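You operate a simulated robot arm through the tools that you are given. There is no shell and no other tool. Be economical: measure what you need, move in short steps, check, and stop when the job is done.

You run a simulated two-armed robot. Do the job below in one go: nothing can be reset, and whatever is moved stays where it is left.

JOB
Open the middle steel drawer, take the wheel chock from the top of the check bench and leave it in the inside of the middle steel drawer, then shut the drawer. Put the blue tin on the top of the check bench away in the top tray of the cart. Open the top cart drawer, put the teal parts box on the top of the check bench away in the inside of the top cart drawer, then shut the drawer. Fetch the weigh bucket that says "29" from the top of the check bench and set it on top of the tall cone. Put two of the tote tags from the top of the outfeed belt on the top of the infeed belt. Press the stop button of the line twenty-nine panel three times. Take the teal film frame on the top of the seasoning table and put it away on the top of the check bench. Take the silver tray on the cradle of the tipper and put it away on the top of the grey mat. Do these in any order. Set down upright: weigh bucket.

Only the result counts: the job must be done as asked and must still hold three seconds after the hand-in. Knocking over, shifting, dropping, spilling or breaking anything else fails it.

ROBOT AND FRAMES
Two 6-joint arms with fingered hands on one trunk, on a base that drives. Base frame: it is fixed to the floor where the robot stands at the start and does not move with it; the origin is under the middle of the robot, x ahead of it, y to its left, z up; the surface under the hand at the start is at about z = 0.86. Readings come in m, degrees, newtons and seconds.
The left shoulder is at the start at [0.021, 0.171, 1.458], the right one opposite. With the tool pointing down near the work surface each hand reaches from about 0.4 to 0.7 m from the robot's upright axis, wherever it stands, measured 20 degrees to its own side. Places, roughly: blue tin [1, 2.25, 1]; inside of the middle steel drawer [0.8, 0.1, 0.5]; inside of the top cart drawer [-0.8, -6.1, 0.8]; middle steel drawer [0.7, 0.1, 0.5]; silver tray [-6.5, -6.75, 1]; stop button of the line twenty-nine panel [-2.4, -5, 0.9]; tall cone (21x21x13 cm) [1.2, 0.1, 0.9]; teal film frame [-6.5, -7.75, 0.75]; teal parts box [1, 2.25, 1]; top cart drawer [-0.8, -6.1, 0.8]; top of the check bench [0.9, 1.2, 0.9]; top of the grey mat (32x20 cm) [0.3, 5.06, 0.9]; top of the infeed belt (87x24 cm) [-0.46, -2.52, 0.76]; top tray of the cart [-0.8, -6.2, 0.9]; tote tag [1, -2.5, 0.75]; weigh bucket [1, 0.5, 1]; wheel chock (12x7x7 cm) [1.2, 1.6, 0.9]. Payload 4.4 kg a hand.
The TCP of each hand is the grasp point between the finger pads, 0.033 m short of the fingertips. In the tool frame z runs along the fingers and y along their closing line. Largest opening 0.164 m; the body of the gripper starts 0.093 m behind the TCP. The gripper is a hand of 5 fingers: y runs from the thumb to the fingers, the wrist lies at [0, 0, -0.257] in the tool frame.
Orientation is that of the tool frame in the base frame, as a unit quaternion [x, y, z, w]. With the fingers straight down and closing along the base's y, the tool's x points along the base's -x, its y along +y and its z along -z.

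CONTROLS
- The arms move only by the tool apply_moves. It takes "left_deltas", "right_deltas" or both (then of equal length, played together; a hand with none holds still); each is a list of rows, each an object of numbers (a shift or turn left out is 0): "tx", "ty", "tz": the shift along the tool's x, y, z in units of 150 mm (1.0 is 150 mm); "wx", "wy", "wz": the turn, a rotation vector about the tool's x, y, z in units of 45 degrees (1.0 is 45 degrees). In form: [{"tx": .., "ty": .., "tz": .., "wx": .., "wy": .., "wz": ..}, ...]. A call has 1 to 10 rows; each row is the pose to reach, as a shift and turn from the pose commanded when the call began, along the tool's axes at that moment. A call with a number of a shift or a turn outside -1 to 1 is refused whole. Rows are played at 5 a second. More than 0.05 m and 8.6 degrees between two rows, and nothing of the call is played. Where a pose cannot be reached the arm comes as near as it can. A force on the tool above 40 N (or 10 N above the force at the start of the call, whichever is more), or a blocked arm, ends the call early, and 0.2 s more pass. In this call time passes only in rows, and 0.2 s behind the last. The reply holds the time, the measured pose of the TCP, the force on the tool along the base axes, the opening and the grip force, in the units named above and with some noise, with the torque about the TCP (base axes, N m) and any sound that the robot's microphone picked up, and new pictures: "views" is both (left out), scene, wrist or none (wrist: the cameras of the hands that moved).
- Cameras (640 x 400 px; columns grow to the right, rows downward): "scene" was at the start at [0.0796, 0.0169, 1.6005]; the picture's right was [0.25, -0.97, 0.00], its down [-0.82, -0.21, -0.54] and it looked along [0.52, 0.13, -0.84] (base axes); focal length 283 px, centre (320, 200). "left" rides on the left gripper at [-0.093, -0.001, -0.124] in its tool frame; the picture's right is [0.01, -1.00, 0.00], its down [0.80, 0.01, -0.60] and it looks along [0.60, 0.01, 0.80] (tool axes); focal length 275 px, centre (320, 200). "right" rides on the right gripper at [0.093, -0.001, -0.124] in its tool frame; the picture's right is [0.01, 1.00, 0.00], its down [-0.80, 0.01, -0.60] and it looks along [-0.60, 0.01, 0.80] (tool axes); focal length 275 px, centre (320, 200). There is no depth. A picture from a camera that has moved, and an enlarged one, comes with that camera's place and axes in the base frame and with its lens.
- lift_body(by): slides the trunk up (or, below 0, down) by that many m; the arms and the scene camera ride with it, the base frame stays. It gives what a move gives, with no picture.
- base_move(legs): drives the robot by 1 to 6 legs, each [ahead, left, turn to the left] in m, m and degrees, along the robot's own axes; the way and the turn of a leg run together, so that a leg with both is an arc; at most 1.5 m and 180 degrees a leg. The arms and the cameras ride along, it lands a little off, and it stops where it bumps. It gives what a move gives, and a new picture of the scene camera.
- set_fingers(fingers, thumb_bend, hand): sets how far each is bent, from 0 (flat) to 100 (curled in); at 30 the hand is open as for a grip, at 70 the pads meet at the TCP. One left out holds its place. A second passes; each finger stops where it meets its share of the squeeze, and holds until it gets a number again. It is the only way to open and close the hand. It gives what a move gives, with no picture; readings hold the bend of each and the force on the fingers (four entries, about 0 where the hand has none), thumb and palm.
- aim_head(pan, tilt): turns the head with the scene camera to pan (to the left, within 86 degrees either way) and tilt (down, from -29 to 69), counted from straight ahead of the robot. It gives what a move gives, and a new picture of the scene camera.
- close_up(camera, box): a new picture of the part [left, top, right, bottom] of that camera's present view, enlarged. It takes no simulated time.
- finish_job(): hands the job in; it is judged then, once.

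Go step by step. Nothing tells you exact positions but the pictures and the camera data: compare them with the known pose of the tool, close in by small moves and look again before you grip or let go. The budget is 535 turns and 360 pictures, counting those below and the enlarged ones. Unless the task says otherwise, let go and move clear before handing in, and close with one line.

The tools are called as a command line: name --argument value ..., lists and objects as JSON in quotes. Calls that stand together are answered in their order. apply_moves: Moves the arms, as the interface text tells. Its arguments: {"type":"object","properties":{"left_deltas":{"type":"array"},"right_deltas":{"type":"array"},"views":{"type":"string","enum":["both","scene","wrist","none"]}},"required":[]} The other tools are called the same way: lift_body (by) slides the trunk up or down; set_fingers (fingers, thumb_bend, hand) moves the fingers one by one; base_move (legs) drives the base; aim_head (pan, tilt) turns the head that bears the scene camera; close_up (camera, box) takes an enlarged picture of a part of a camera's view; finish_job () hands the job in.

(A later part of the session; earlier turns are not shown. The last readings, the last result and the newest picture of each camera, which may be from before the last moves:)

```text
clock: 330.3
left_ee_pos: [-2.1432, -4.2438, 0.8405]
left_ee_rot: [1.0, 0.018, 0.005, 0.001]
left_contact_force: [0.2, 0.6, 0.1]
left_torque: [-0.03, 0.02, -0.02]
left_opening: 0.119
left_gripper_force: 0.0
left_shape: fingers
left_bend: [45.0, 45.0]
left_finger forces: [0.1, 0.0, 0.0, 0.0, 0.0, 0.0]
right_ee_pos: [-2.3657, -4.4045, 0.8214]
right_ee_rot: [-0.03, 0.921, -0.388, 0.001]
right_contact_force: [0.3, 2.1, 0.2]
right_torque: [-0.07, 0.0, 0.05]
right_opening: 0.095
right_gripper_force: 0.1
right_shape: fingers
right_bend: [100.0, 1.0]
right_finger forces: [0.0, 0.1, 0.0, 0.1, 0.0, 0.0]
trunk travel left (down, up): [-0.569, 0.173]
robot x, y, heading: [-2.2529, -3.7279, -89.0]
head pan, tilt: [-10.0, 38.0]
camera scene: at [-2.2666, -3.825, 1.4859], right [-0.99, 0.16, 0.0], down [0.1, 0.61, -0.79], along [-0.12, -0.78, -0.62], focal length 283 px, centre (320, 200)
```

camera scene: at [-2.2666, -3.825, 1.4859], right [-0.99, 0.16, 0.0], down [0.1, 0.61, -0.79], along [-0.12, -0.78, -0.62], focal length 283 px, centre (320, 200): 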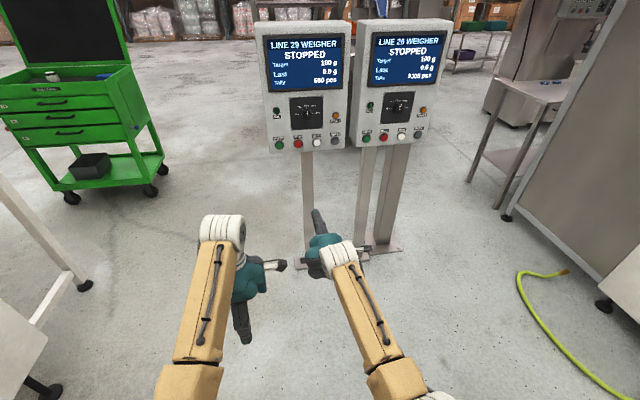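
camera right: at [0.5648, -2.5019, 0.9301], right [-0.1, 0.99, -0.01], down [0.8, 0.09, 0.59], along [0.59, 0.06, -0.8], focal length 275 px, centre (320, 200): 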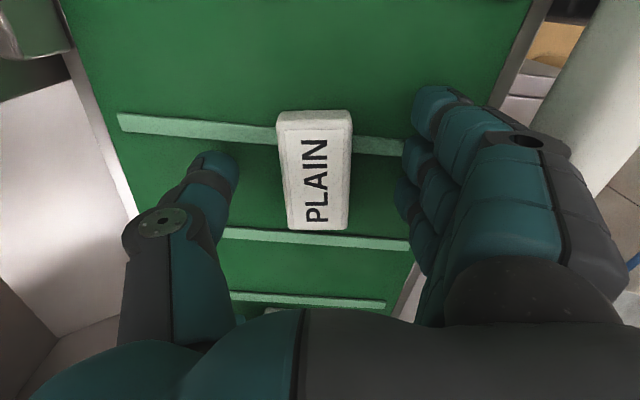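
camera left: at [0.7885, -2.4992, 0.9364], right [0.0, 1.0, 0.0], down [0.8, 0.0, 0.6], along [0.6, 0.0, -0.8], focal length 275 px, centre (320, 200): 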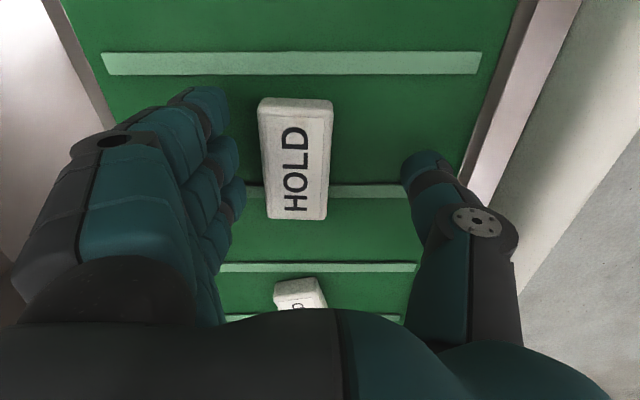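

Three clicks done. I'll restore the right hand and trunk height and look toward the tipper area.

apply_moves --right_deltas '[{"wx": -0.17}, {"wx": -0.34}, {"wx": -0.5}, {"wx": -0.67}, {"wx": -0.84}, {"wx": -1}]' --views "none"

set_fingers --hand "right" --fingers 30 --thumb_bend 30

set_fingers --hand "left" --fingers 30 --thumb_bend 30

lift_body --by 0.16

aim_head --pan -55 --tilt 12

```text
clock: 331.7
left_ee_pos: [-2.1445, -4.2448, 0.8399]
left_ee_rot: [1.0, 0.018, 0.005, 0.001]
left_contact_force: [0.1, 0.0, 0.9]
left_torque: [-0.01, -0.01, 0.01]
left_opening: 0.1193
left_gripper_force: 0.0
left_shape: fingers
left_bend: [45.0, 45.0]
left_finger forces: [0.0, 0.1, 0.1, 0.1, 0.0, 0.1]
right_ee_pos: [-2.3789, -4.3893, 0.8288]
right_ee_rot: [-0.028, 1.0, -0.006, -0.009]
right_contact_force: [-0.1, -0.2, 1.0]
right_torque: [-0.01, -0.04, -0.03]
right_opening: 0.0952
right_gripper_force: 0.1
right_shape: fingers
right_bend: [100.0, 0.0]
right_finger forces: [0.1, 0.1, 0.0, 0.0, 0.0, 0.0]
right hand out of reach, approached as far as the arm can: row 6
trunk travel left (down, up): [-0.569, 0.173]
robot x, y, heading: [-2.2544, -3.7218, -89.2]
head pan, tilt: [-10.0, 38.0]
```

```text
clock: 332.7
left_ee_pos: [-2.1437, -4.2457, 0.8395]
left_ee_rot: [1.0, 0.018, 0.004, 0.002]
left_contact_force: [-0.1, -0.7, 0.3]
left_torque: [0.0, 0.0, -0.02]
left_opening: 0.1192
left_gripper_force: 0.0
left_shape: fingers
left_bend: [45.0, 45.0]
left_finger forces: [0.0, 0.0, 0.1, 0.0, 0.1, 0.0]
right_ee_pos: [-2.3764, -4.391, 0.8284]
right_ee_rot: [-0.028, 1.0, -0.006, -0.01]
right_contact_force: [0.6, -0.4, 0.8]
right_torque: [0.01, 0.02, -0.01]
right_opening: 0.1795
right_gripper_force: 0.1
right_shape: fingers
right_bend: [30.0, 30.0]
right_finger forces: [0.0, 0.0, 0.0, 0.1, 0.0, 0.0]
trunk travel left (down, up): [-0.569, 0.173]
robot x, y, heading: [-2.2582, -3.727, -89.0]
head pan, tilt: [-10.0, 38.0]
```

```text
clock: 333.7
left_ee_pos: [-2.1435, -4.2451, 0.8395]
left_ee_rot: [1.0, 0.018, 0.004, 0.002]
left_contact_force: [0.6, 0.2, -0.5]
left_torque: [0.0, 0.01, -0.05]
left_opening: 0.1786
left_gripper_force: 0.0
left_shape: fingers
left_bend: [30.0, 30.0]
left_finger forces: [0.0, 0.0, 0.0, 0.0, 0.0, 0.0]
right_ee_pos: [-2.3761, -4.39, 0.8291]
right_ee_rot: [-0.028, 1.0, -0.006, -0.011]
right_contact_force: [0.0, -0.1, 0.4]
right_torque: [-0.02, -0.01, 0.01]
right_opening: 0.1798
right_gripper_force: 0.0
right_shape: fingers
right_bend: [30.0, 30.0]
right_finger forces: [0.0, 0.0, 0.0, 0.0, 0.0, 0.0]
trunk travel left (down, up): [-0.569, 0.173]
robot x, y, heading: [-2.2526, -3.7278, -89.0]
head pan, tilt: [-10.0, 38.0]
```

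```text
clock: 335.5
left_ee_pos: [-2.1428, -4.2453, 0.9983]
left_ee_rot: [1.0, 0.019, 0.005, 0.001]
left_contact_force: [-0.1, 0.0, -0.1]
left_torque: [0.02, 0.02, -0.04]
left_opening: 0.1786
left_gripper_force: 0.0
left_shape: fingers
left_bend: [30.0, 30.0]
left_finger forces: [0.0, 0.0, 0.0, 0.0, 0.0, 0.1]
right_ee_pos: [-2.3773, -4.391, 0.9882]
right_ee_rot: [-0.028, 1.0, -0.005, -0.01]
right_contact_force: [-1.0, -0.2, 0.3]
right_torque: [-0.01, -0.02, -0.04]
right_opening: 0.1798
right_gripper_force: 0.1
right_shape: fingers
right_bend: [30.0, 30.0]
right_finger forces: [0.0, 0.1, 0.0, 0.0, 0.1, 0.1]
trunk travel left (down, up): [-0.729, 0.013]
robot x, y, heading: [-2.2535, -3.7293, -89.1]
head pan, tilt: [-10.0, 38.0]
```

```text
clock: 336.6
left_ee_pos: [-2.1426, -4.2444, 0.9989]
left_ee_rot: [1.0, 0.018, 0.005, 0.002]
left_contact_force: [-0.5, 0.9, -0.4]
left_torque: [0.01, 0.0, 0.01]
left_opening: 0.1785
left_gripper_force: 0.0
left_shape: fingers
left_bend: [30.0, 30.0]
left_finger forces: [0.0, 0.1, 0.1, 0.0, 0.1, 0.0]
right_ee_pos: [-2.3767, -4.3913, 0.9891]
right_ee_rot: [-0.029, 1.0, -0.005, -0.011]
right_contact_force: [0.5, -0.5, -0.8]
right_torque: [-0.01, 0.02, 0.01]
right_opening: 0.1797
right_gripper_force: 0.0
right_shape: fingers
right_bend: [30.0, 30.0]
right_finger forces: [0.0, 0.0, 0.1, 0.1, 0.0, 0.0]
trunk travel left (down, up): [-0.729, 0.013]
robot x, y, heading: [-2.254, -3.7282, -89.0]
head pan, tilt: [-55.0, 12.0]
camera scene: at [-2.3285, -3.793, 1.6873], right [-0.59, 0.81, 0.0], down [0.17, 0.12, -0.98], along [-0.79, -0.57, -0.21], focal length 283 px, centre (320, 200)
```

scene: 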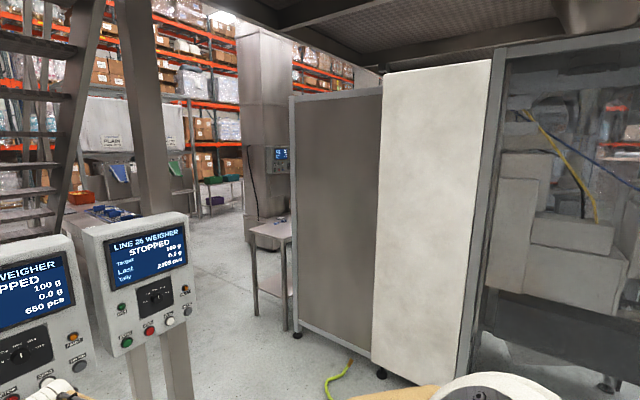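

base_move --legs '[[0, -1.2, -1], [1.4, 0, 0]]'

aim_head --pan -40 --tilt 20

```text
clock: 349.1
left_ee_pos: [-3.3113, -5.6495, 0.999]
left_ee_rot: [1.0, 0.017, 0.005, 0.002]
left_contact_force: [-0.5, -0.9, 0.8]
left_torque: [-0.01, 0.02, 0.0]
left_opening: 0.1788
left_gripper_force: 0.0
left_shape: fingers
left_bend: [30.0, 30.0]
left_finger forces: [0.0, 0.0, 0.0, 0.0, 0.0, 0.0]
right_ee_pos: [-3.5436, -5.7941, 0.9869]
right_ee_rot: [-0.027, 1.0, -0.005, -0.01]
right_contact_force: [0.3, 0.1, 0.3]
right_torque: [0.03, 0.01, 0.01]
right_opening: 0.1798
right_gripper_force: 0.1
right_shape: fingers
right_bend: [30.0, 30.0]
right_finger forces: [0.0, 0.0, 0.1, 0.0, 0.0, 0.0]
trunk travel left (down, up): [-0.729, 0.013]
robot x, y, heading: [-3.4192, -5.1315, -89.3]
head pan, tilt: [-55.0, 12.0]
camera scene: at [-3.4935, -5.1969, 1.6873], right [-0.58, 0.81, 0.0], down [0.17, 0.12, -0.98], along [-0.79, -0.57, -0.21], focal length 283 px, centre (320, 200)
```

scene: 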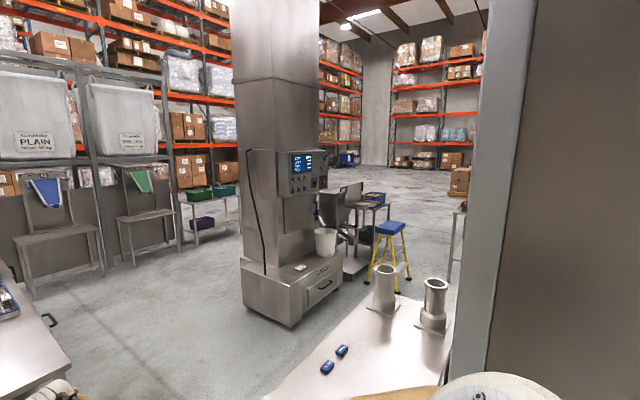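

```text
clock: 349.9
left_ee_pos: [-3.3084, -5.6491, 0.9999]
left_ee_rot: [1.0, 0.016, 0.006, 0.002]
left_contact_force: [-0.2, -0.1, -0.3]
left_torque: [0.01, 0.01, -0.01]
left_opening: 0.1787
left_gripper_force: 0.0
left_shape: fingers
left_bend: [30.0, 30.0]
left_finger forces: [0.0, 0.0, 0.1, 0.0, 0.0, 0.0]
right_ee_pos: [-3.5444, -5.7937, 0.9882]
right_ee_rot: [-0.026, 1.0, -0.005, -0.01]
right_contact_force: [-0.3, 0.7, -0.5]
right_torque: [0.01, -0.03, -0.02]
right_opening: 0.1796
right_gripper_force: 0.0
right_shape: fingers
right_bend: [30.0, 30.0]
right_finger forces: [0.1, 0.0, 0.1, 0.1, 0.1, 0.0]
trunk travel left (down, up): [-0.729, 0.013]
robot x, y, heading: [-3.4252, -5.129, -89.0]
head pan, tilt: [-40.0, 20.0]
camera scene: at [-3.4768, -5.214, 1.6743], right [-0.77, 0.63, 0.0], down [0.22, 0.26, -0.94], along [-0.6, -0.73, -0.34], focal length 283 px, centre (320, 200)
```

scene: 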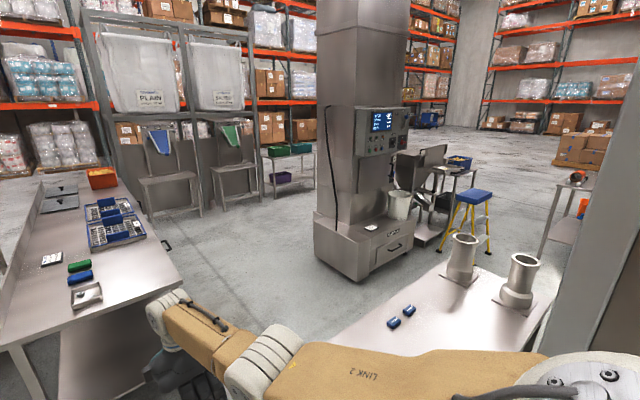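

aim_head --pan -25 --tilt 40

```text
clock: 350.8
left_ee_pos: [-3.3108, -5.6496, 0.999]
left_ee_rot: [1.0, 0.017, 0.006, 0.001]
left_contact_force: [0.0, 0.4, -0.3]
left_torque: [-0.02, -0.02, -0.01]
left_opening: 0.1787
left_gripper_force: 0.1
left_shape: fingers
left_bend: [30.0, 30.0]
left_finger forces: [0.0, 0.0, 0.0, 0.0, 0.0, 0.0]
right_ee_pos: [-3.5449, -5.7937, 0.9892]
right_ee_rot: [-0.026, 1.0, -0.005, -0.01]
right_contact_force: [-0.1, -0.8, -0.2]
right_torque: [0.03, -0.01, -0.01]
right_opening: 0.1795
right_gripper_force: 0.0
right_shape: fingers
right_bend: [30.0, 30.0]
right_finger forces: [0.1, 0.1, 0.0, 0.1, 0.0, 0.0]
trunk travel left (down, up): [-0.729, 0.013]
robot x, y, heading: [-3.4197, -5.1318, -89.3]
head pan, tilt: [-25.0, 40.0]
camera scene: at [-3.4528, -5.2197, 1.6429], right [-0.91, 0.41, 0.0], down [0.26, 0.59, -0.77], along [-0.32, -0.7, -0.64], focal length 283 px, centre (320, 200)
```

scene: 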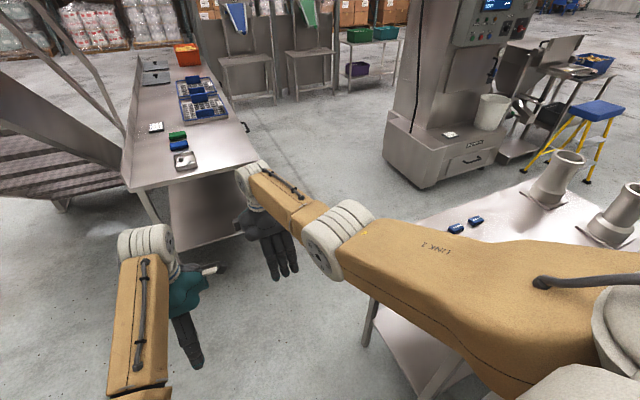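

There's a passable gap (~0.73 m) between table and bench. I'll raise the hands above the bench items and thread through diagonally.

apply_moves --left_deltas '[{"tz": -0.25}, {"tz": -0.5}, {"tz": -0.75}]' --right_deltas '[{"tz": -0.25}, {"tz": -0.5}, {"tz": -0.75}]' --views "none"

base_move --legs '[[0.82, -0.02, 0]]'

aim_head --pan -60 --tilt 40

```text
clock: 351.6
left_ee_pos: [-3.3243, -5.6767, 1.0632]
left_ee_rot: [1.0, 0.016, 0.005, 0.003]
left_contact_force: [-0.9, -0.3, 0.7]
left_torque: [0.01, -0.01, 0.02]
left_opening: 0.1787
left_gripper_force: 0.1
left_shape: fingers
left_bend: [30.0, 30.0]
left_finger forces: [0.0, 0.1, 0.1, 0.0, 0.0, 0.0]
left hand out of reach, approached as far as the arm can: row 2, 3
right_ee_pos: [-3.5402, -5.7925, 1.1001]
right_ee_rot: [-0.026, 1.0, -0.005, -0.01]
right_contact_force: [0.2, 0.1, -1.3]
right_torque: [-0.03, -0.01, 0.0]
right_opening: 0.1797
right_gripper_force: 0.1
right_shape: fingers
right_bend: [30.0, 30.0]
right_finger forces: [0.0, 0.0, 0.0, 0.0, 0.0, 0.1]
trunk travel left (down, up): [-0.729, 0.013]
robot x, y, heading: [-3.4137, -5.1334, -89.4]
head pan, tilt: [-25.0, 40.0]
```

```text
clock: 356.0
left_ee_pos: [-3.3262, -6.5026, 1.0629]
left_ee_rot: [1.0, 0.021, 0.004, 0.001]
left_contact_force: [-0.4, -1.1, -1.3]
left_torque: [0.03, 0.03, 0.0]
left_opening: 0.1788
left_gripper_force: 0.0
left_shape: fingers
left_bend: [30.0, 30.0]
left_finger forces: [0.0, 0.1, 0.1, 0.1, 0.0, 0.1]
right_ee_pos: [-3.5418, -6.6224, 1.0992]
right_ee_rot: [-0.03, 0.999, -0.005, -0.011]
right_contact_force: [0.2, 0.5, 0.3]
right_torque: [0.01, 0.02, 0.03]
right_opening: 0.1799
right_gripper_force: 0.1
right_shape: fingers
right_bend: [30.0, 30.0]
right_finger forces: [0.0, 0.1, 0.1, 0.0, 0.0, 0.0]
trunk travel left (down, up): [-0.729, 0.013]
robot x, y, heading: [-3.4274, -5.9593, -88.9]
head pan, tilt: [-25.0, 40.0]
camera scene: at [-3.4583, -6.0484, 1.6429], right [-0.92, 0.4, 0.0], down [0.26, 0.59, -0.77], along [-0.31, -0.7, -0.64], focal length 283 px, centre (320, 200)
```

scene: 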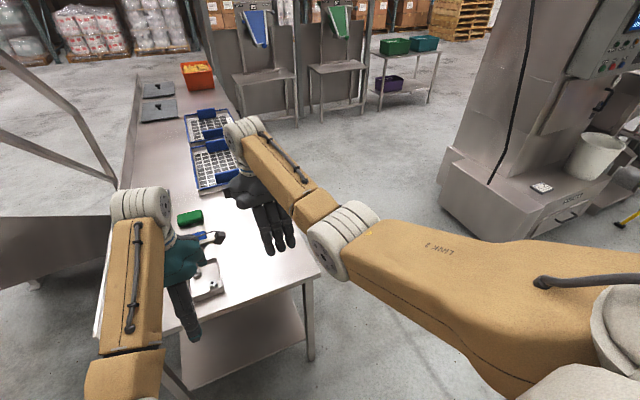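

```text
clock: 357.0
left_ee_pos: [-3.3246, -6.5038, 1.0616]
left_ee_rot: [1.0, 0.021, 0.004, 0.003]
left_contact_force: [0.0, 0.6, -0.6]
left_torque: [-0.03, 0.0, -0.01]
left_opening: 0.1786
left_gripper_force: 0.1
left_shape: fingers
left_bend: [30.0, 30.0]
left_finger forces: [0.0, 0.1, 0.1, 0.0, 0.1, 0.0]
right_ee_pos: [-3.5418, -6.6206, 1.1002]
right_ee_rot: [-0.031, 0.999, -0.006, -0.011]
right_contact_force: [0.5, 0.2, 0.2]
right_torque: [-0.02, 0.02, -0.02]
right_opening: 0.1797
right_gripper_force: 0.1
right_shape: fingers
right_bend: [30.0, 30.0]
right_finger forces: [0.0, 0.1, 0.0, 0.0, 0.0, 0.0]
trunk travel left (down, up): [-0.729, 0.013]
robot x, y, heading: [-3.4266, -5.9571, -88.7]
head pan, tilt: [-60.0, 40.0]
camera scene: at [-3.4967, -6.0145, 1.6429], right [-0.52, 0.85, 0.0], down [0.55, 0.33, -0.77], along [-0.65, -0.4, -0.64], focal length 283 px, centre (320, 200)
```

scene: 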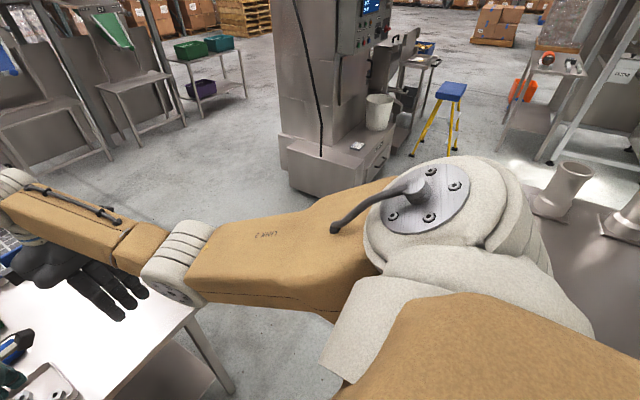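

Clear gap confirmed; moving diagonally through, then on toward the tipper.

base_move --legs '[[0.48, -0.92, 0], [0.0, -0.75, 0]]'

aim_head --pan -45 --tilt 28

```text
clock: 365.9
left_ee_pos: [-4.8927, -6.965, 1.0625]
left_ee_rot: [0.998, 0.055, 0.005, 0.002]
left_contact_force: [-0.5, -0.3, -0.3]
left_torque: [0.05, -0.04, -0.02]
left_opening: 0.1789
left_gripper_force: 0.0
left_shape: fingers
left_bend: [30.0, 30.0]
left_finger forces: [0.0, 0.0, 0.1, 0.0, 0.0, 0.0]
right_ee_pos: [-5.1005, -7.1004, 1.1]
right_ee_rot: [-0.065, 0.998, -0.006, -0.01]
right_contact_force: [0.0, 1.1, -0.9]
right_torque: [-0.03, -0.02, 0.02]
right_opening: 0.1798
right_gripper_force: 0.1
right_shape: fingers
right_bend: [30.0, 30.0]
right_finger forces: [0.0, 0.0, 0.0, 0.1, 0.0, 0.0]
trunk travel left (down, up): [-0.729, 0.013]
robot x, y, heading: [-5.0294, -6.4317, -84.5]
head pan, tilt: [-60.0, 40.0]
camera scene: at [-5.0982, -6.4898, 1.6431], right [-0.58, 0.82, 0.0], down [0.52, 0.37, -0.77], along [-0.63, -0.44, -0.64], focal length 283 px, centre (320, 200)
```

scene: 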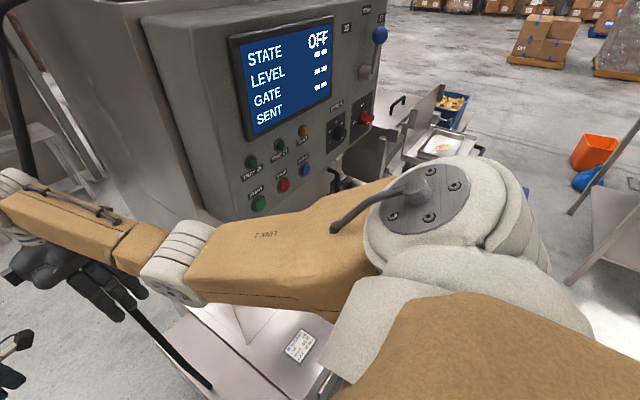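

```text
clock: 366.6
left_ee_pos: [-4.8947, -6.9664, 1.0624]
left_ee_rot: [0.998, 0.056, 0.005, 0.003]
left_contact_force: [-1.0, 0.1, 0.8]
left_torque: [0.01, -0.01, -0.02]
left_opening: 0.1789
left_gripper_force: 0.0
left_shape: fingers
left_bend: [30.0, 30.0]
left_finger forces: [0.0, 0.0, 0.0, 0.0, 0.1, 0.1]
right_ee_pos: [-5.1021, -7.0997, 1.0991]
right_ee_rot: [-0.065, 0.998, -0.006, -0.009]
right_contact_force: [0.3, 0.1, -1.0]
right_torque: [-0.01, -0.01, -0.01]
right_opening: 0.18
right_gripper_force: 0.1
right_shape: fingers
right_bend: [30.0, 30.0]
right_finger forces: [0.0, 0.1, 0.1, 0.0, 0.0, 0.0]
trunk travel left (down, up): [-0.729, 0.013]
robot x, y, heading: [-5.033, -6.4303, -84.9]
head pan, tilt: [-45.0, 28.0]
camera scene: at [-5.0888, -6.5113, 1.6613], right [-0.77, 0.64, 0.0], down [0.3, 0.36, -0.88], along [-0.57, -0.68, -0.47], focal length 283 px, centre (320, 200)
```

scene: 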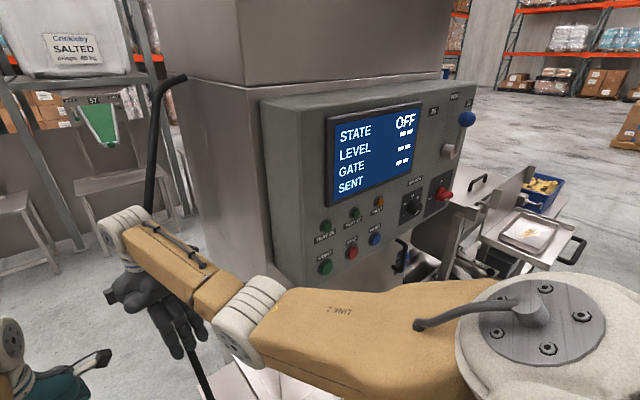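

Too close to the tower with arms forward; I'll back out east, turn to face -x, and go along the corridor.

base_move --legs '[[0.02, 0.5, 0], [0, 0, -95.5]]'

aim_head --pan 0 --tilt 25

```text
clock: 373.7
left_ee_pos: [-5.0776, -6.4766, 1.0625]
left_ee_rot: [-0.701, 0.713, -0.002, -0.005]
left_contact_force: [-0.4, 1.0, 0.4]
left_torque: [0.0, -0.02, 0.01]
left_opening: 0.1787
left_gripper_force: 0.0
left_shape: fingers
left_bend: [30.0, 30.0]
left_finger forces: [0.0, 0.0, 0.0, 0.0, 0.0, 0.0]
right_ee_pos: [-5.1824, -6.2525, 1.0999]
right_ee_rot: [0.707, 0.707, 0.003, -0.01]
right_contact_force: [0.7, -1.0, 0.0]
right_torque: [-0.01, 0.03, 0.0]
right_opening: 0.1798
right_gripper_force: 0.1
right_shape: fingers
right_bend: [30.0, 30.0]
right_finger forces: [0.1, 0.1, 0.0, 0.0, 0.1, 0.0]
trunk travel left (down, up): [-0.729, 0.013]
robot x, y, heading: [-4.5273, -6.4096, 177.8]
head pan, tilt: [-45.0, 28.0]
camera scene: at [-4.5985, -6.3411, 1.6614], right [0.73, 0.68, 0.0], down [0.32, -0.34, -0.88], along [-0.6, 0.65, -0.47], focal length 283 px, centre (320, 200)
```

scene: 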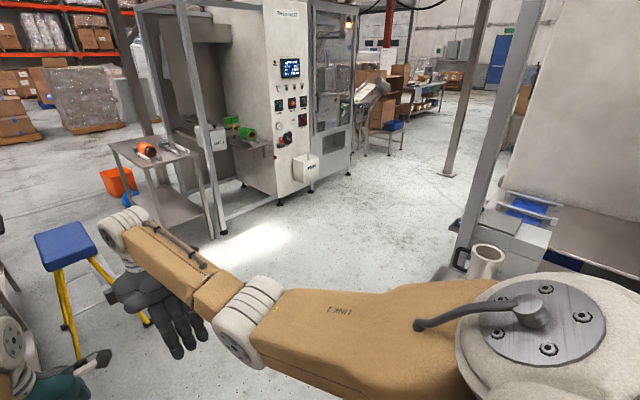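

```text
clock: 374.8
left_ee_pos: [-5.076, -6.476, 1.0624]
left_ee_rot: [-0.7, 0.714, -0.001, -0.006]
left_contact_force: [0.5, -0.1, 0.0]
left_torque: [0.02, 0.0, -0.05]
left_opening: 0.1788
left_gripper_force: 0.0
left_shape: fingers
left_bend: [30.0, 30.0]
left_finger forces: [0.0, 0.0, 0.0, 0.0, 0.0, 0.1]
right_ee_pos: [-5.1808, -6.2528, 1.0997]
right_ee_rot: [0.707, 0.707, 0.003, -0.012]
right_contact_force: [-0.7, 0.6, -0.4]
right_torque: [0.02, 0.0, 0.01]
right_opening: 0.1796
right_gripper_force: 0.0
right_shape: fingers
right_bend: [30.0, 30.0]
right_finger forces: [0.0, 0.0, 0.0, 0.0, 0.0, 0.1]
trunk travel left (down, up): [-0.729, 0.013]
robot x, y, heading: [-4.5262, -6.4079, 177.8]
head pan, tilt: [0.0, 25.0]
camera scene: at [-4.6287, -6.4045, 1.6662], right [0.04, 1.0, 0.0], down [0.42, -0.02, -0.91], along [-0.91, 0.04, -0.42], focal length 283 px, centre (320, 200)
```

scene: 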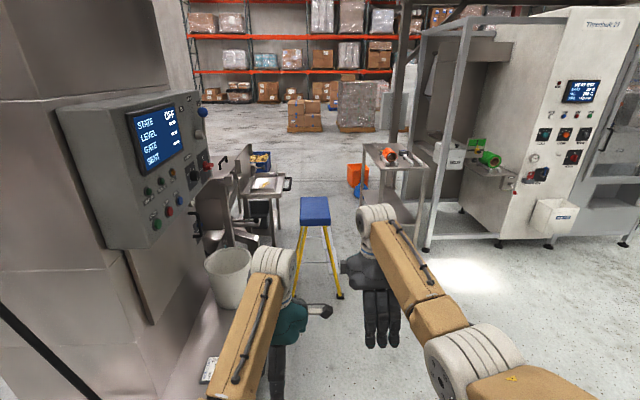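

base_move --legs '[[0.75, -0.1, 2], [0.75, -0.5, 0]]'

aim_head --pan 45 --tilt 35

```text
clock: 383.3
left_ee_pos: [-6.5834, -5.874, 1.0615]
left_ee_rot: [0.713, -0.701, 0.001, 0.006]
left_contact_force: [0.7, 0.6, 0.0]
left_torque: [-0.03, 0.01, 0.0]
left_opening: 0.1789
left_gripper_force: 0.1
left_shape: fingers
left_bend: [30.0, 30.0]
left_finger forces: [0.0, 0.0, 0.0, 0.0, 0.0, 0.1]
right_ee_pos: [-6.6981, -5.6557, 1.0993]
right_ee_rot: [0.693, 0.721, 0.003, -0.01]
right_contact_force: [0.1, -0.6, 0.0]
right_torque: [-0.01, 0.01, 0.01]
right_opening: 0.1798
right_gripper_force: 0.1
right_shape: fingers
right_bend: [30.0, 30.0]
right_finger forces: [0.0, 0.0, 0.0, 0.1, 0.0, 0.0]
trunk travel left (down, up): [-0.729, 0.013]
robot x, y, heading: [-6.0359, -5.7844, 180.0]
head pan, tilt: [0.0, 25.0]
camera scene: at [-6.1393, -5.7857, 1.6662], right [0.0, 1.0, 0.0], down [0.42, 0.0, -0.91], along [-0.91, 0.0, -0.42], focal length 283 px, centre (320, 200)
```

scene: 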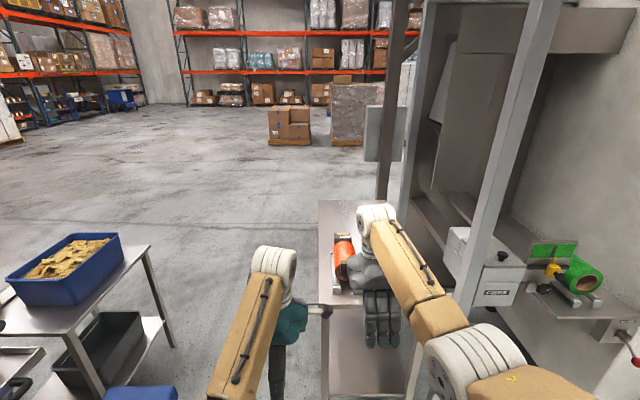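

```text
clock: 384.4
left_ee_pos: [-6.5841, -5.8753, 1.0626]
left_ee_rot: [0.714, -0.701, 0.001, 0.005]
left_contact_force: [-0.2, 0.2, 0.4]
left_torque: [-0.01, 0.05, 0.04]
left_opening: 0.1788
left_gripper_force: 0.0
left_shape: fingers
left_bend: [30.0, 30.0]
left_finger forces: [0.0, 0.0, 0.1, 0.0, 0.0, 0.0]
right_ee_pos: [-6.698, -5.6556, 1.0993]
right_ee_rot: [0.693, 0.721, 0.003, -0.011]
right_contact_force: [-0.5, -0.7, 0.0]
right_torque: [0.01, 0.01, -0.02]
right_opening: 0.1799
right_gripper_force: 0.1
right_shape: fingers
right_bend: [30.0, 30.0]
right_finger forces: [0.0, 0.0, 0.1, 0.0, 0.0, 0.1]
trunk travel left (down, up): [-0.729, 0.013]
robot x, y, heading: [-6.0387, -5.7903, 180.0]
head pan, tilt: [45.0, 35.0]
camera scene: at [-6.1093, -5.8482, 1.6505], right [-0.71, 0.71, 0.0], down [0.41, 0.4, -0.82], along [-0.58, -0.58, -0.57], focal length 283 px, centre (320, 200)
```

scene: 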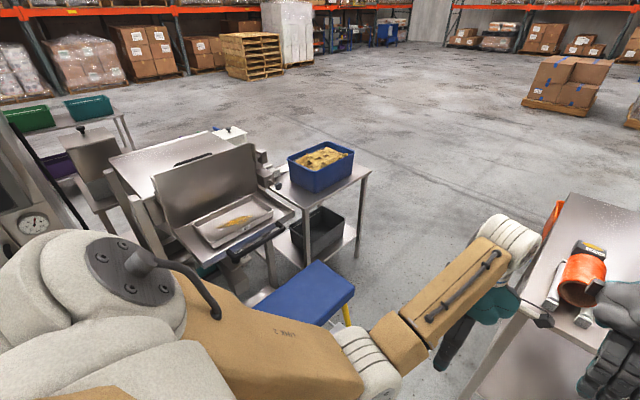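

close_up --camera "scene" --box '[90, 110, 370, 290]'

```text
2.22 times, centred on (230, 200) of scene
camera zoom: at [-6.1093, -5.8482, 1.6505], right [-0.71, 0.71, 0.0], down [0.41, 0.4, -0.82], along [-0.58, -0.58, -0.57], focal length 628 px, centre (520, 200)
```

zoom: 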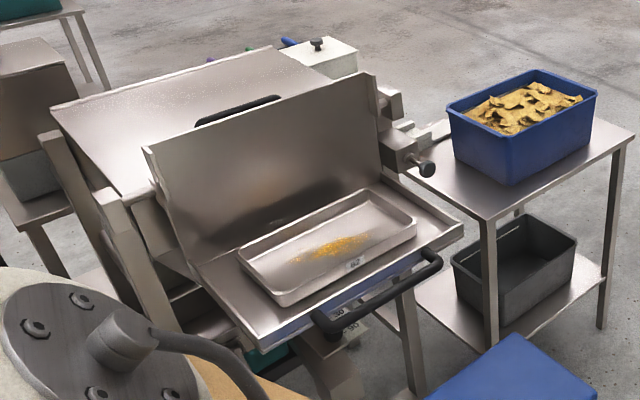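

The silver tray (about 26×15 cm, centre [-6.485,-6.71,0.95]) holds loose powder, so it must stay level. I'll grip it across its short side from above with the left hand, standing beside the stool at about [-6.0,-6.28].

apply_moves --left_deltas '[{"wz": -0.17, "tx": 0.15, "ty": 0.07}, {"wz": -0.34, "tx": 0.3, "ty": 0.14}, {"wz": -0.5, "tx": 0.45, "ty": 0.21}, {"wz": -0.67, "tx": 0.6, "ty": 0.28}, {"wz": -0.84, "tx": 0.75, "ty": 0.35}, {"wz": -1, "tx": 0.9, "ty": 0.43}]' --views "none"

apply_moves --left_deltas '[{"wz": -0.17}, {"wz": -0.34}, {"wz": -0.51}]' --views "none"

base_move --legs '[[0, 0, 22]]'

```text
clock: 385.9
left_ee_pos: [-6.6467, -6.0112, 1.0635]
left_ee_rot: [0.928, -0.373, 0.0, 0.005]
left_contact_force: [-0.1, -0.2, -0.1]
left_torque: [0.05, -0.02, -0.02]
left_opening: 0.1789
left_gripper_force: 0.0
left_shape: fingers
left_bend: [30.0, 30.0]
left_finger forces: [0.0, 0.0, 0.0, 0.0, 0.0, 0.1]
right_ee_pos: [-6.6993, -5.6566, 1.1005]
right_ee_rot: [0.693, 0.721, 0.003, -0.011]
right_contact_force: [0.0, 0.1, -0.2]
right_torque: [0.03, -0.02, 0.01]
right_opening: 0.1798
right_gripper_force: 0.0
right_shape: fingers
right_bend: [30.0, 30.0]
right_finger forces: [0.0, 0.1, 0.1, 0.1, 0.0, 0.0]
trunk travel left (down, up): [-0.729, 0.013]
robot x, y, heading: [-6.0408, -5.7849, 179.9]
head pan, tilt: [45.0, 35.0]
```

```text
clock: 386.6
left_ee_pos: [-6.6447, -6.0112, 1.064]
left_ee_rot: [0.984, -0.181, -0.001, 0.005]
left_contact_force: [-0.9, 0.3, 0.5]
left_torque: [-0.01, 0.01, 0.01]
left_opening: 0.1788
left_gripper_force: 0.0
left_shape: fingers
left_bend: [30.0, 30.0]
left_finger forces: [0.0, 0.0, 0.1, 0.1, 0.1, 0.1]
right_ee_pos: [-6.6978, -5.6557, 1.0989]
right_ee_rot: [0.693, 0.721, 0.003, -0.01]
right_contact_force: [-0.3, 0.1, 0.6]
right_torque: [0.0, 0.01, 0.0]
right_opening: 0.1796
right_gripper_force: 0.0
right_shape: fingers
right_bend: [30.0, 30.0]
right_finger forces: [0.0, 0.0, 0.0, 0.0, 0.0, 0.0]
trunk travel left (down, up): [-0.729, 0.013]
robot x, y, heading: [-6.04, -5.7829, 179.9]
head pan, tilt: [45.0, 35.0]
```

```text
clock: 388.2
left_ee_pos: [-6.5183, -6.2211, 1.0645]
left_ee_rot: [1.0, 0.009, -0.001, 0.004]
left_contact_force: [0.8, 0.4, -0.4]
left_torque: [0.02, 0.05, 0.01]
left_opening: 0.1789
left_gripper_force: 0.1
left_shape: fingers
left_bend: [30.0, 30.0]
left_finger forces: [0.0, 0.0, 0.1, 0.0, 0.0, 0.0]
right_ee_pos: [-6.6996, -5.9113, 1.0999]
right_ee_rot: [0.544, 0.839, 0.001, -0.011]
right_contact_force: [0.0, -0.3, 0.4]
right_torque: [0.03, 0.0, 0.01]
right_opening: 0.1798
right_gripper_force: 0.0
right_shape: fingers
right_bend: [30.0, 30.0]
right_finger forces: [0.1, 0.0, 0.1, 0.1, 0.1, 0.0]
trunk travel left (down, up): [-0.729, 0.013]
robot x, y, heading: [-6.0395, -5.7817, -158.2]
head pan, tilt: [45.0, 35.0]
camera scene: at [-6.0805, -5.8717, 1.6504], right [-0.92, 0.39, 0.0], down [0.23, 0.53, -0.82], along [-0.32, -0.75, -0.57], focal length 283 px, centre (320, 200)
```

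scene: 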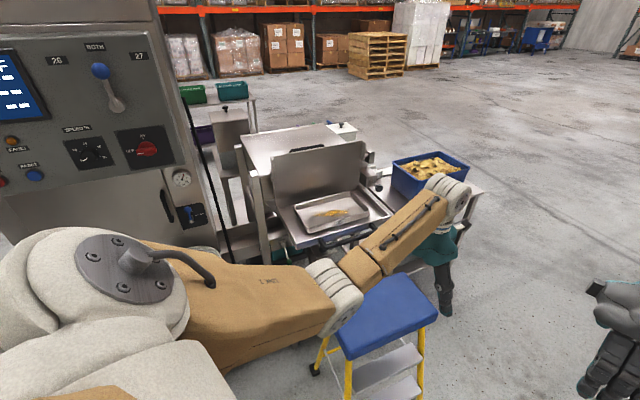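

close_up --camera "scene" --box '[220, 180, 480, 400]'

aim_head --pan 40 --tilt 60

```text
1.82 times, centred on (350, 290) of scene
camera zoom: at [-6.0805, -5.8717, 1.6504], right [-0.92, 0.39, 0.0], down [0.23, 0.53, -0.82], along [-0.32, -0.75, -0.57], focal length 514 px, centre (266, 36)
```

zoom: 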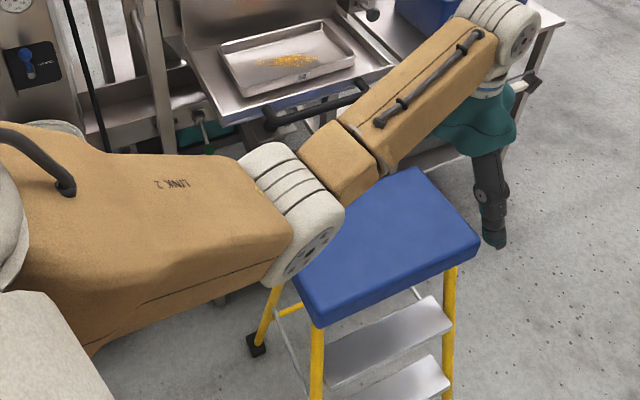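

```text
clock: 389.1
left_ee_pos: [-6.5184, -6.2205, 1.0637]
left_ee_rot: [1.0, 0.008, 0.0, 0.005]
left_contact_force: [0.1, 0.1, -1.2]
left_torque: [-0.02, -0.01, -0.02]
left_opening: 0.1788
left_gripper_force: 0.1
left_shape: fingers
left_bend: [30.0, 30.0]
left_finger forces: [0.1, 0.0, 0.1, 0.1, 0.1, 0.1]
right_ee_pos: [-6.6987, -5.9105, 1.1004]
right_ee_rot: [0.543, 0.839, 0.001, -0.011]
right_contact_force: [-0.1, -0.5, 0.0]
right_torque: [-0.04, 0.0, -0.02]
right_opening: 0.1797
right_gripper_force: 0.0
right_shape: fingers
right_bend: [30.0, 30.0]
right_finger forces: [0.0, 0.1, 0.0, 0.0, 0.1, 0.1]
trunk travel left (down, up): [-0.729, 0.013]
robot x, y, heading: [-6.0374, -5.7852, -158.0]
head pan, tilt: [40.0, 60.0]
camera scene: at [-6.0776, -5.8489, 1.6162], right [-0.88, 0.47, 0.0], down [0.41, 0.76, -0.5], along [-0.24, -0.44, -0.87], focal length 283 px, centre (320, 200)
```

scene: 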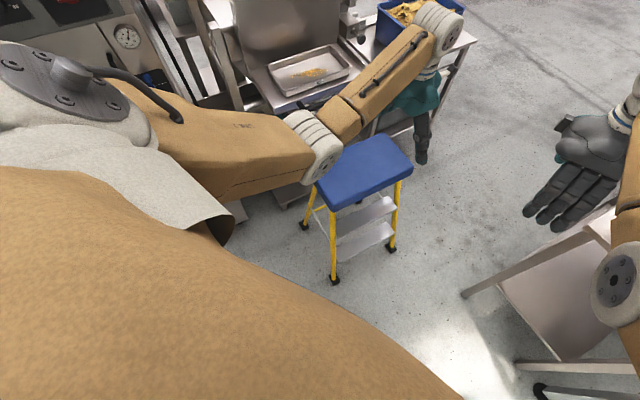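

The stool's feet leave little room, so I'll face -x (square to it) and reach the tray to my left instead.

base_move --legs '[[0, 0, -22], [-0.08, 0, 0]]'

apply_moves --left_deltas '[{"wz": -0.12, "ty": 0.3, "tx": 0.1}, {"wz": -0.25, "ty": 0.55, "tx": 0.2}, {"wz": -0.4, "ty": 0.8, "tx": 0.3}, {"wz": -0.49, "ty": 0.98, "tx": 0.35}]' --views "none"

```text
clock: 391.3
left_ee_pos: [-6.5655, -6.0111, 1.0653]
left_ee_rot: [0.984, -0.18, -0.003, 0.005]
left_contact_force: [0.8, 0.3, 0.7]
left_torque: [-0.05, 0.05, -0.03]
left_opening: 0.1788
left_gripper_force: 0.1
left_shape: fingers
left_bend: [30.0, 30.0]
left_finger forces: [0.0, 0.0, 0.0, 0.0, 0.1, 0.0]
right_ee_pos: [-6.6172, -5.656, 1.1004]
right_ee_rot: [0.693, 0.721, 0.002, -0.012]
right_contact_force: [0.5, -0.4, 0.3]
right_torque: [0.0, 0.07, 0.01]
right_opening: 0.1799
right_gripper_force: 0.0
right_shape: fingers
right_bend: [30.0, 30.0]
right_finger forces: [0.0, 0.0, 0.0, 0.0, 0.0, 0.1]
trunk travel left (down, up): [-0.729, 0.013]
robot x, y, heading: [-5.9607, -5.7856, 180.0]
head pan, tilt: [40.0, 60.0]
camera scene: at [-6.0168, -5.8288, 1.6163], right [-0.64, 0.77, 0.0], down [0.66, 0.56, -0.5], along [-0.38, -0.32, -0.87], focal length 283 px, centre (320, 200)
```

scene: 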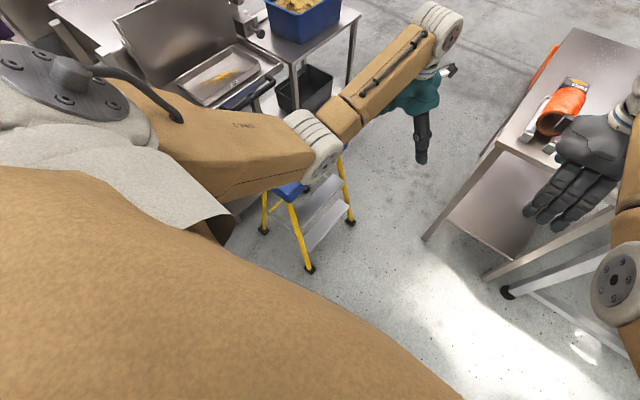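

```text
clock: 392.3
left_ee_pos: [-6.5698, -6.1674, 1.0638]
left_ee_rot: [1.0, 0.01, -0.002, 0.005]
left_contact_force: [0.0, -0.8, 0.4]
left_torque: [0.02, 0.03, -0.02]
left_opening: 0.1792
left_gripper_force: 0.1
left_shape: fingers
left_bend: [30.0, 30.0]
left_finger forces: [0.0, 0.0, 0.0, 0.1, 0.0, 0.0]
right_ee_pos: [-6.6187, -5.6571, 1.1002]
right_ee_rot: [0.693, 0.721, 0.003, -0.011]
right_contact_force: [-0.8, -0.9, -0.1]
right_torque: [-0.01, 0.01, 0.0]
right_opening: 0.1798
right_gripper_force: 0.2
right_shape: fingers
right_bend: [30.0, 30.0]
right_finger forces: [0.0, 0.0, 0.0, 0.0, 0.0, 0.0]
trunk travel left (down, up): [-0.729, 0.013]
robot x, y, heading: [-5.9618, -5.7864, 180.0]
head pan, tilt: [40.0, 60.0]
```

apply_moves --left_deltas '[{"tx": 0.2}, {"tx": 0.4}, {"tx": 0.57}]' --views "none"

base_move --legs '[[0, 0.5, 0]]'

close_up --camera "left" --box '[0, 0, 640, 400]'

```text
clock: 393.1
left_ee_pos: [-6.4823, -6.1659, 1.0652]
left_ee_rot: [1.0, 0.01, -0.003, 0.005]
left_contact_force: [-0.5, -0.5, 0.1]
left_torque: [0.01, 0.03, 0.03]
left_opening: 0.179
left_gripper_force: 0.2
left_shape: fingers
left_bend: [30.0, 30.0]
left_finger forces: [0.0, 0.1, 0.0, 0.0, 0.1, 0.0]
right_ee_pos: [-6.6189, -5.6557, 1.1009]
right_ee_rot: [0.693, 0.72, 0.003, -0.011]
right_contact_force: [0.2, -0.5, 0.5]
right_torque: [-0.03, 0.01, -0.03]
right_opening: 0.1799
right_gripper_force: 0.0
right_shape: fingers
right_bend: [30.0, 30.0]
right_finger forces: [0.0, 0.1, 0.0, 0.0, 0.0, 0.1]
trunk travel left (down, up): [-0.729, 0.013]
robot x, y, heading: [-5.957, -5.7828, 180.0]
head pan, tilt: [40.0, 60.0]
```

```text
clock: 396.1
left_ee_pos: [-6.4882, -6.6631, 1.064]
left_ee_rot: [1.0, 0.006, -0.002, 0.004]
left_contact_force: [0.0, -0.3, 0.3]
left_torque: [0.0, 0.03, -0.01]
left_opening: 0.1787
left_gripper_force: 0.1
left_shape: fingers
left_bend: [30.0, 30.0]
left_finger forces: [0.1, 0.1, 0.1, 0.0, 0.0, 0.1]
right_ee_pos: [-6.6212, -6.153, 1.0992]
right_ee_rot: [0.696, 0.718, 0.004, -0.011]
right_contact_force: [-0.7, 0.2, 0.3]
right_torque: [0.04, 0.0, -0.01]
right_opening: 0.18
right_gripper_force: 0.1
right_shape: fingers
right_bend: [30.0, 30.0]
right_finger forces: [0.0, 0.0, 0.0, 0.0, 0.0, 0.0]
trunk travel left (down, up): [-0.729, 0.013]
robot x, y, heading: [-5.9616, -6.2883, 179.5]
head pan, tilt: [40.0, 60.0]
camera scene: at [-6.0218, -6.331, 1.6161], right [-0.64, 0.77, 0.0], down [0.67, 0.55, -0.5], along [-0.39, -0.32, -0.87], focal length 283 px, centre (320, 200)
```

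scene: 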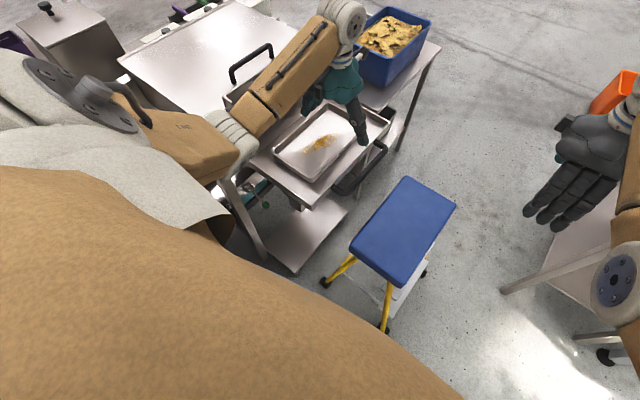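

```text
1.00 times, centred on (320, 200) of left (not enlarged: the box is as wide or as high as the picture)
camera zoom: at [-6.5816, -6.6616, 1.1897], right [0.0, 1.0, -0.01], down [0.8, 0.01, 0.6], along [0.6, -0.01, -0.8], focal length 275 px, centre (320, 200)
```

zoom: 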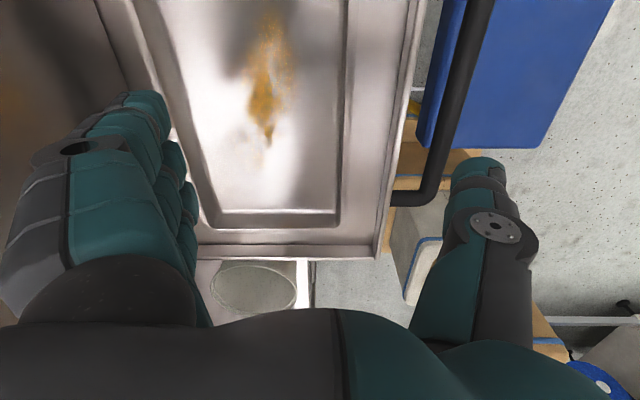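

Wrist view puts the tray at x≈-6.495, y from -6.788 to -6.634. I'll open a bit wider, centre over it and descend.

set_fingers --hand "left" --fingers 25 --thumb_bend 25

apply_moves --left_deltas '[{"tx": -0.025, "ty": 0.16}, {"tx": -0.05, "ty": 0.32}, {"tx": -0.05, "ty": 0.32, "tz": 0.2}, {"tx": -0.05, "ty": 0.32, "tz": 0.35}]' --views "both"

```text
clock: 397.1
left_ee_pos: [-6.4888, -6.6625, 1.0643]
left_ee_rot: [1.0, 0.006, -0.002, 0.005]
left_contact_force: [-0.6, 1.0, -0.5]
left_torque: [0.02, 0.01, 0.0]
left_opening: 0.1914
left_gripper_force: 0.0
left_shape: fingers
left_bend: [25.0, 25.0]
left_finger forces: [0.0, 0.0, 0.1, 0.0, 0.0, 0.0]
right_ee_pos: [-6.6204, -6.1522, 1.0989]
right_ee_rot: [0.696, 0.718, 0.004, -0.011]
right_contact_force: [0.1, 0.4, 0.3]
right_torque: [0.01, -0.01, 0.03]
right_opening: 0.1798
right_gripper_force: 0.1
right_shape: fingers
right_bend: [30.0, 30.0]
right_finger forces: [0.1, 0.0, 0.0, 0.1, 0.0, 0.1]
trunk travel left (down, up): [-0.729, 0.013]
robot x, y, heading: [-5.9613, -6.285, 179.5]
head pan, tilt: [40.0, 60.0]
```

```text
clock: 398.1
left_ee_pos: [-6.4965, -6.7119, 1.0139]
left_ee_rot: [1.0, 0.006, -0.004, 0.005]
left_contact_force: [-0.5, 0.6, -0.1]
left_torque: [0.04, 0.01, -0.03]
left_opening: 0.1917
left_gripper_force: 0.1
left_shape: fingers
left_bend: [25.0, 25.0]
left_finger forces: [0.0, 0.0, 0.1, 0.0, 0.1, 0.1]
right_ee_pos: [-6.621, -6.1528, 1.0983]
right_ee_rot: [0.696, 0.718, 0.004, -0.012]
right_contact_force: [-0.7, -0.1, -1.2]
right_torque: [0.03, -0.03, -0.02]
right_opening: 0.1799
right_gripper_force: 0.0
right_shape: fingers
right_bend: [30.0, 30.0]
right_finger forces: [0.0, 0.0, 0.0, 0.0, 0.0, 0.0]
trunk travel left (down, up): [-0.729, 0.013]
robot x, y, heading: [-5.9627, -6.286, 179.3]
head pan, tilt: [40.0, 60.0]
camera scene: at [-6.022, -6.3308, 1.6161], right [-0.64, 0.77, 0.0], down [0.67, 0.55, -0.5], along [-0.39, -0.32, -0.87], focal length 283 px, centre (320, 200)
camera left: at [-6.5891, -6.7098, 1.1386], right [0.0, 1.0, -0.01], down [0.8, 0.01, 0.6], along [0.6, -0.01, -0.8], focal length 275 px, centre (320, 200)
```

scene: 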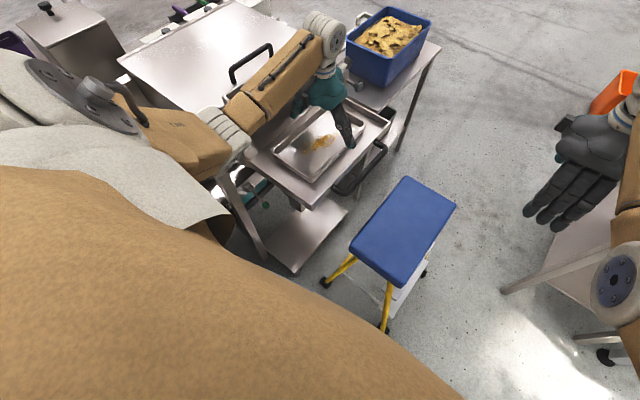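
left: 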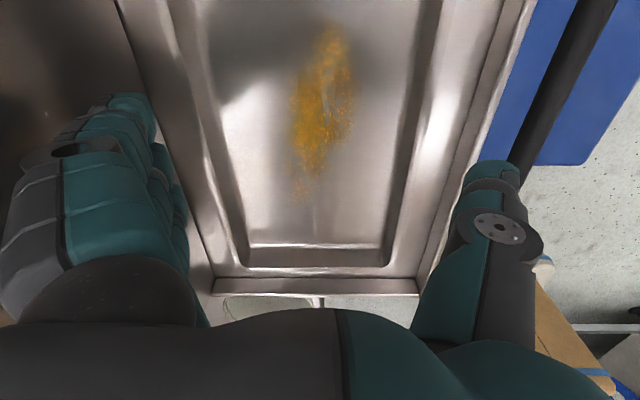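

set_fingers --hand "left" --fingers 26 --thumb_bend 31

apply_moves --left_deltas '[{"ty": 0.03, "tz": 0.1}, {"ty": 0.03, "tz": 0.2}]' --views "wrist"

```text
clock: 399.1
left_ee_pos: [-6.4954, -6.711, 1.0132]
left_ee_rot: [1.0, 0.006, -0.003, 0.004]
left_contact_force: [-0.8, 0.1, 0.7]
left_torque: [0.03, 0.0, -0.02]
left_opening: 0.1836
left_gripper_force: 0.1
left_shape: fingers
left_bend: [26.0, 31.0]
left_finger forces: [0.0, 0.1, 0.0, 0.0, 0.1, 0.1]
right_ee_pos: [-6.62, -6.1533, 1.0988]
right_ee_rot: [0.696, 0.718, 0.003, -0.011]
right_contact_force: [-0.5, 0.2, 0.0]
right_torque: [-0.04, 0.01, -0.01]
right_opening: 0.1796
right_gripper_force: 0.1
right_shape: fingers
right_bend: [30.0, 30.0]
right_finger forces: [0.1, 0.0, 0.0, 0.1, 0.0, 0.1]
trunk travel left (down, up): [-0.729, 0.013]
robot x, y, heading: [-5.9624, -6.2857, 179.4]
head pan, tilt: [40.0, 60.0]
```

```text
clock: 399.6
left_ee_pos: [-6.4961, -6.7167, 0.9813]
left_ee_rot: [1.0, 0.007, -0.003, 0.005]
left_contact_force: [0.4, -0.2, 0.3]
left_torque: [-0.03, 0.0, 0.02]
left_opening: 0.1837
left_gripper_force: 0.1
left_shape: fingers
left_bend: [26.0, 31.0]
left_finger forces: [0.0, 0.0, 0.0, 0.0, 0.0, 0.1]
right_ee_pos: [-6.6209, -6.1537, 1.0997]
right_ee_rot: [0.696, 0.718, 0.002, -0.01]
right_contact_force: [-0.7, -0.4, 0.0]
right_torque: [0.0, -0.01, 0.0]
right_opening: 0.1798
right_gripper_force: 0.0
right_shape: fingers
right_bend: [30.0, 30.0]
right_finger forces: [0.0, 0.1, 0.1, 0.0, 0.1, 0.0]
trunk travel left (down, up): [-0.729, 0.013]
robot x, y, heading: [-5.9616, -6.285, 179.4]
head pan, tilt: [40.0, 60.0]
camera left: at [-6.5895, -6.7145, 1.1077], right [0.0, 1.0, -0.01], down [0.8, 0.01, 0.6], along [0.6, -0.01, -0.8], focal length 275 px, centre (320, 200)
```

left: 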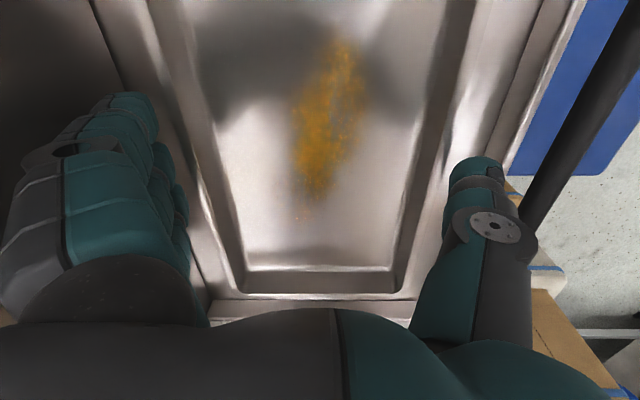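

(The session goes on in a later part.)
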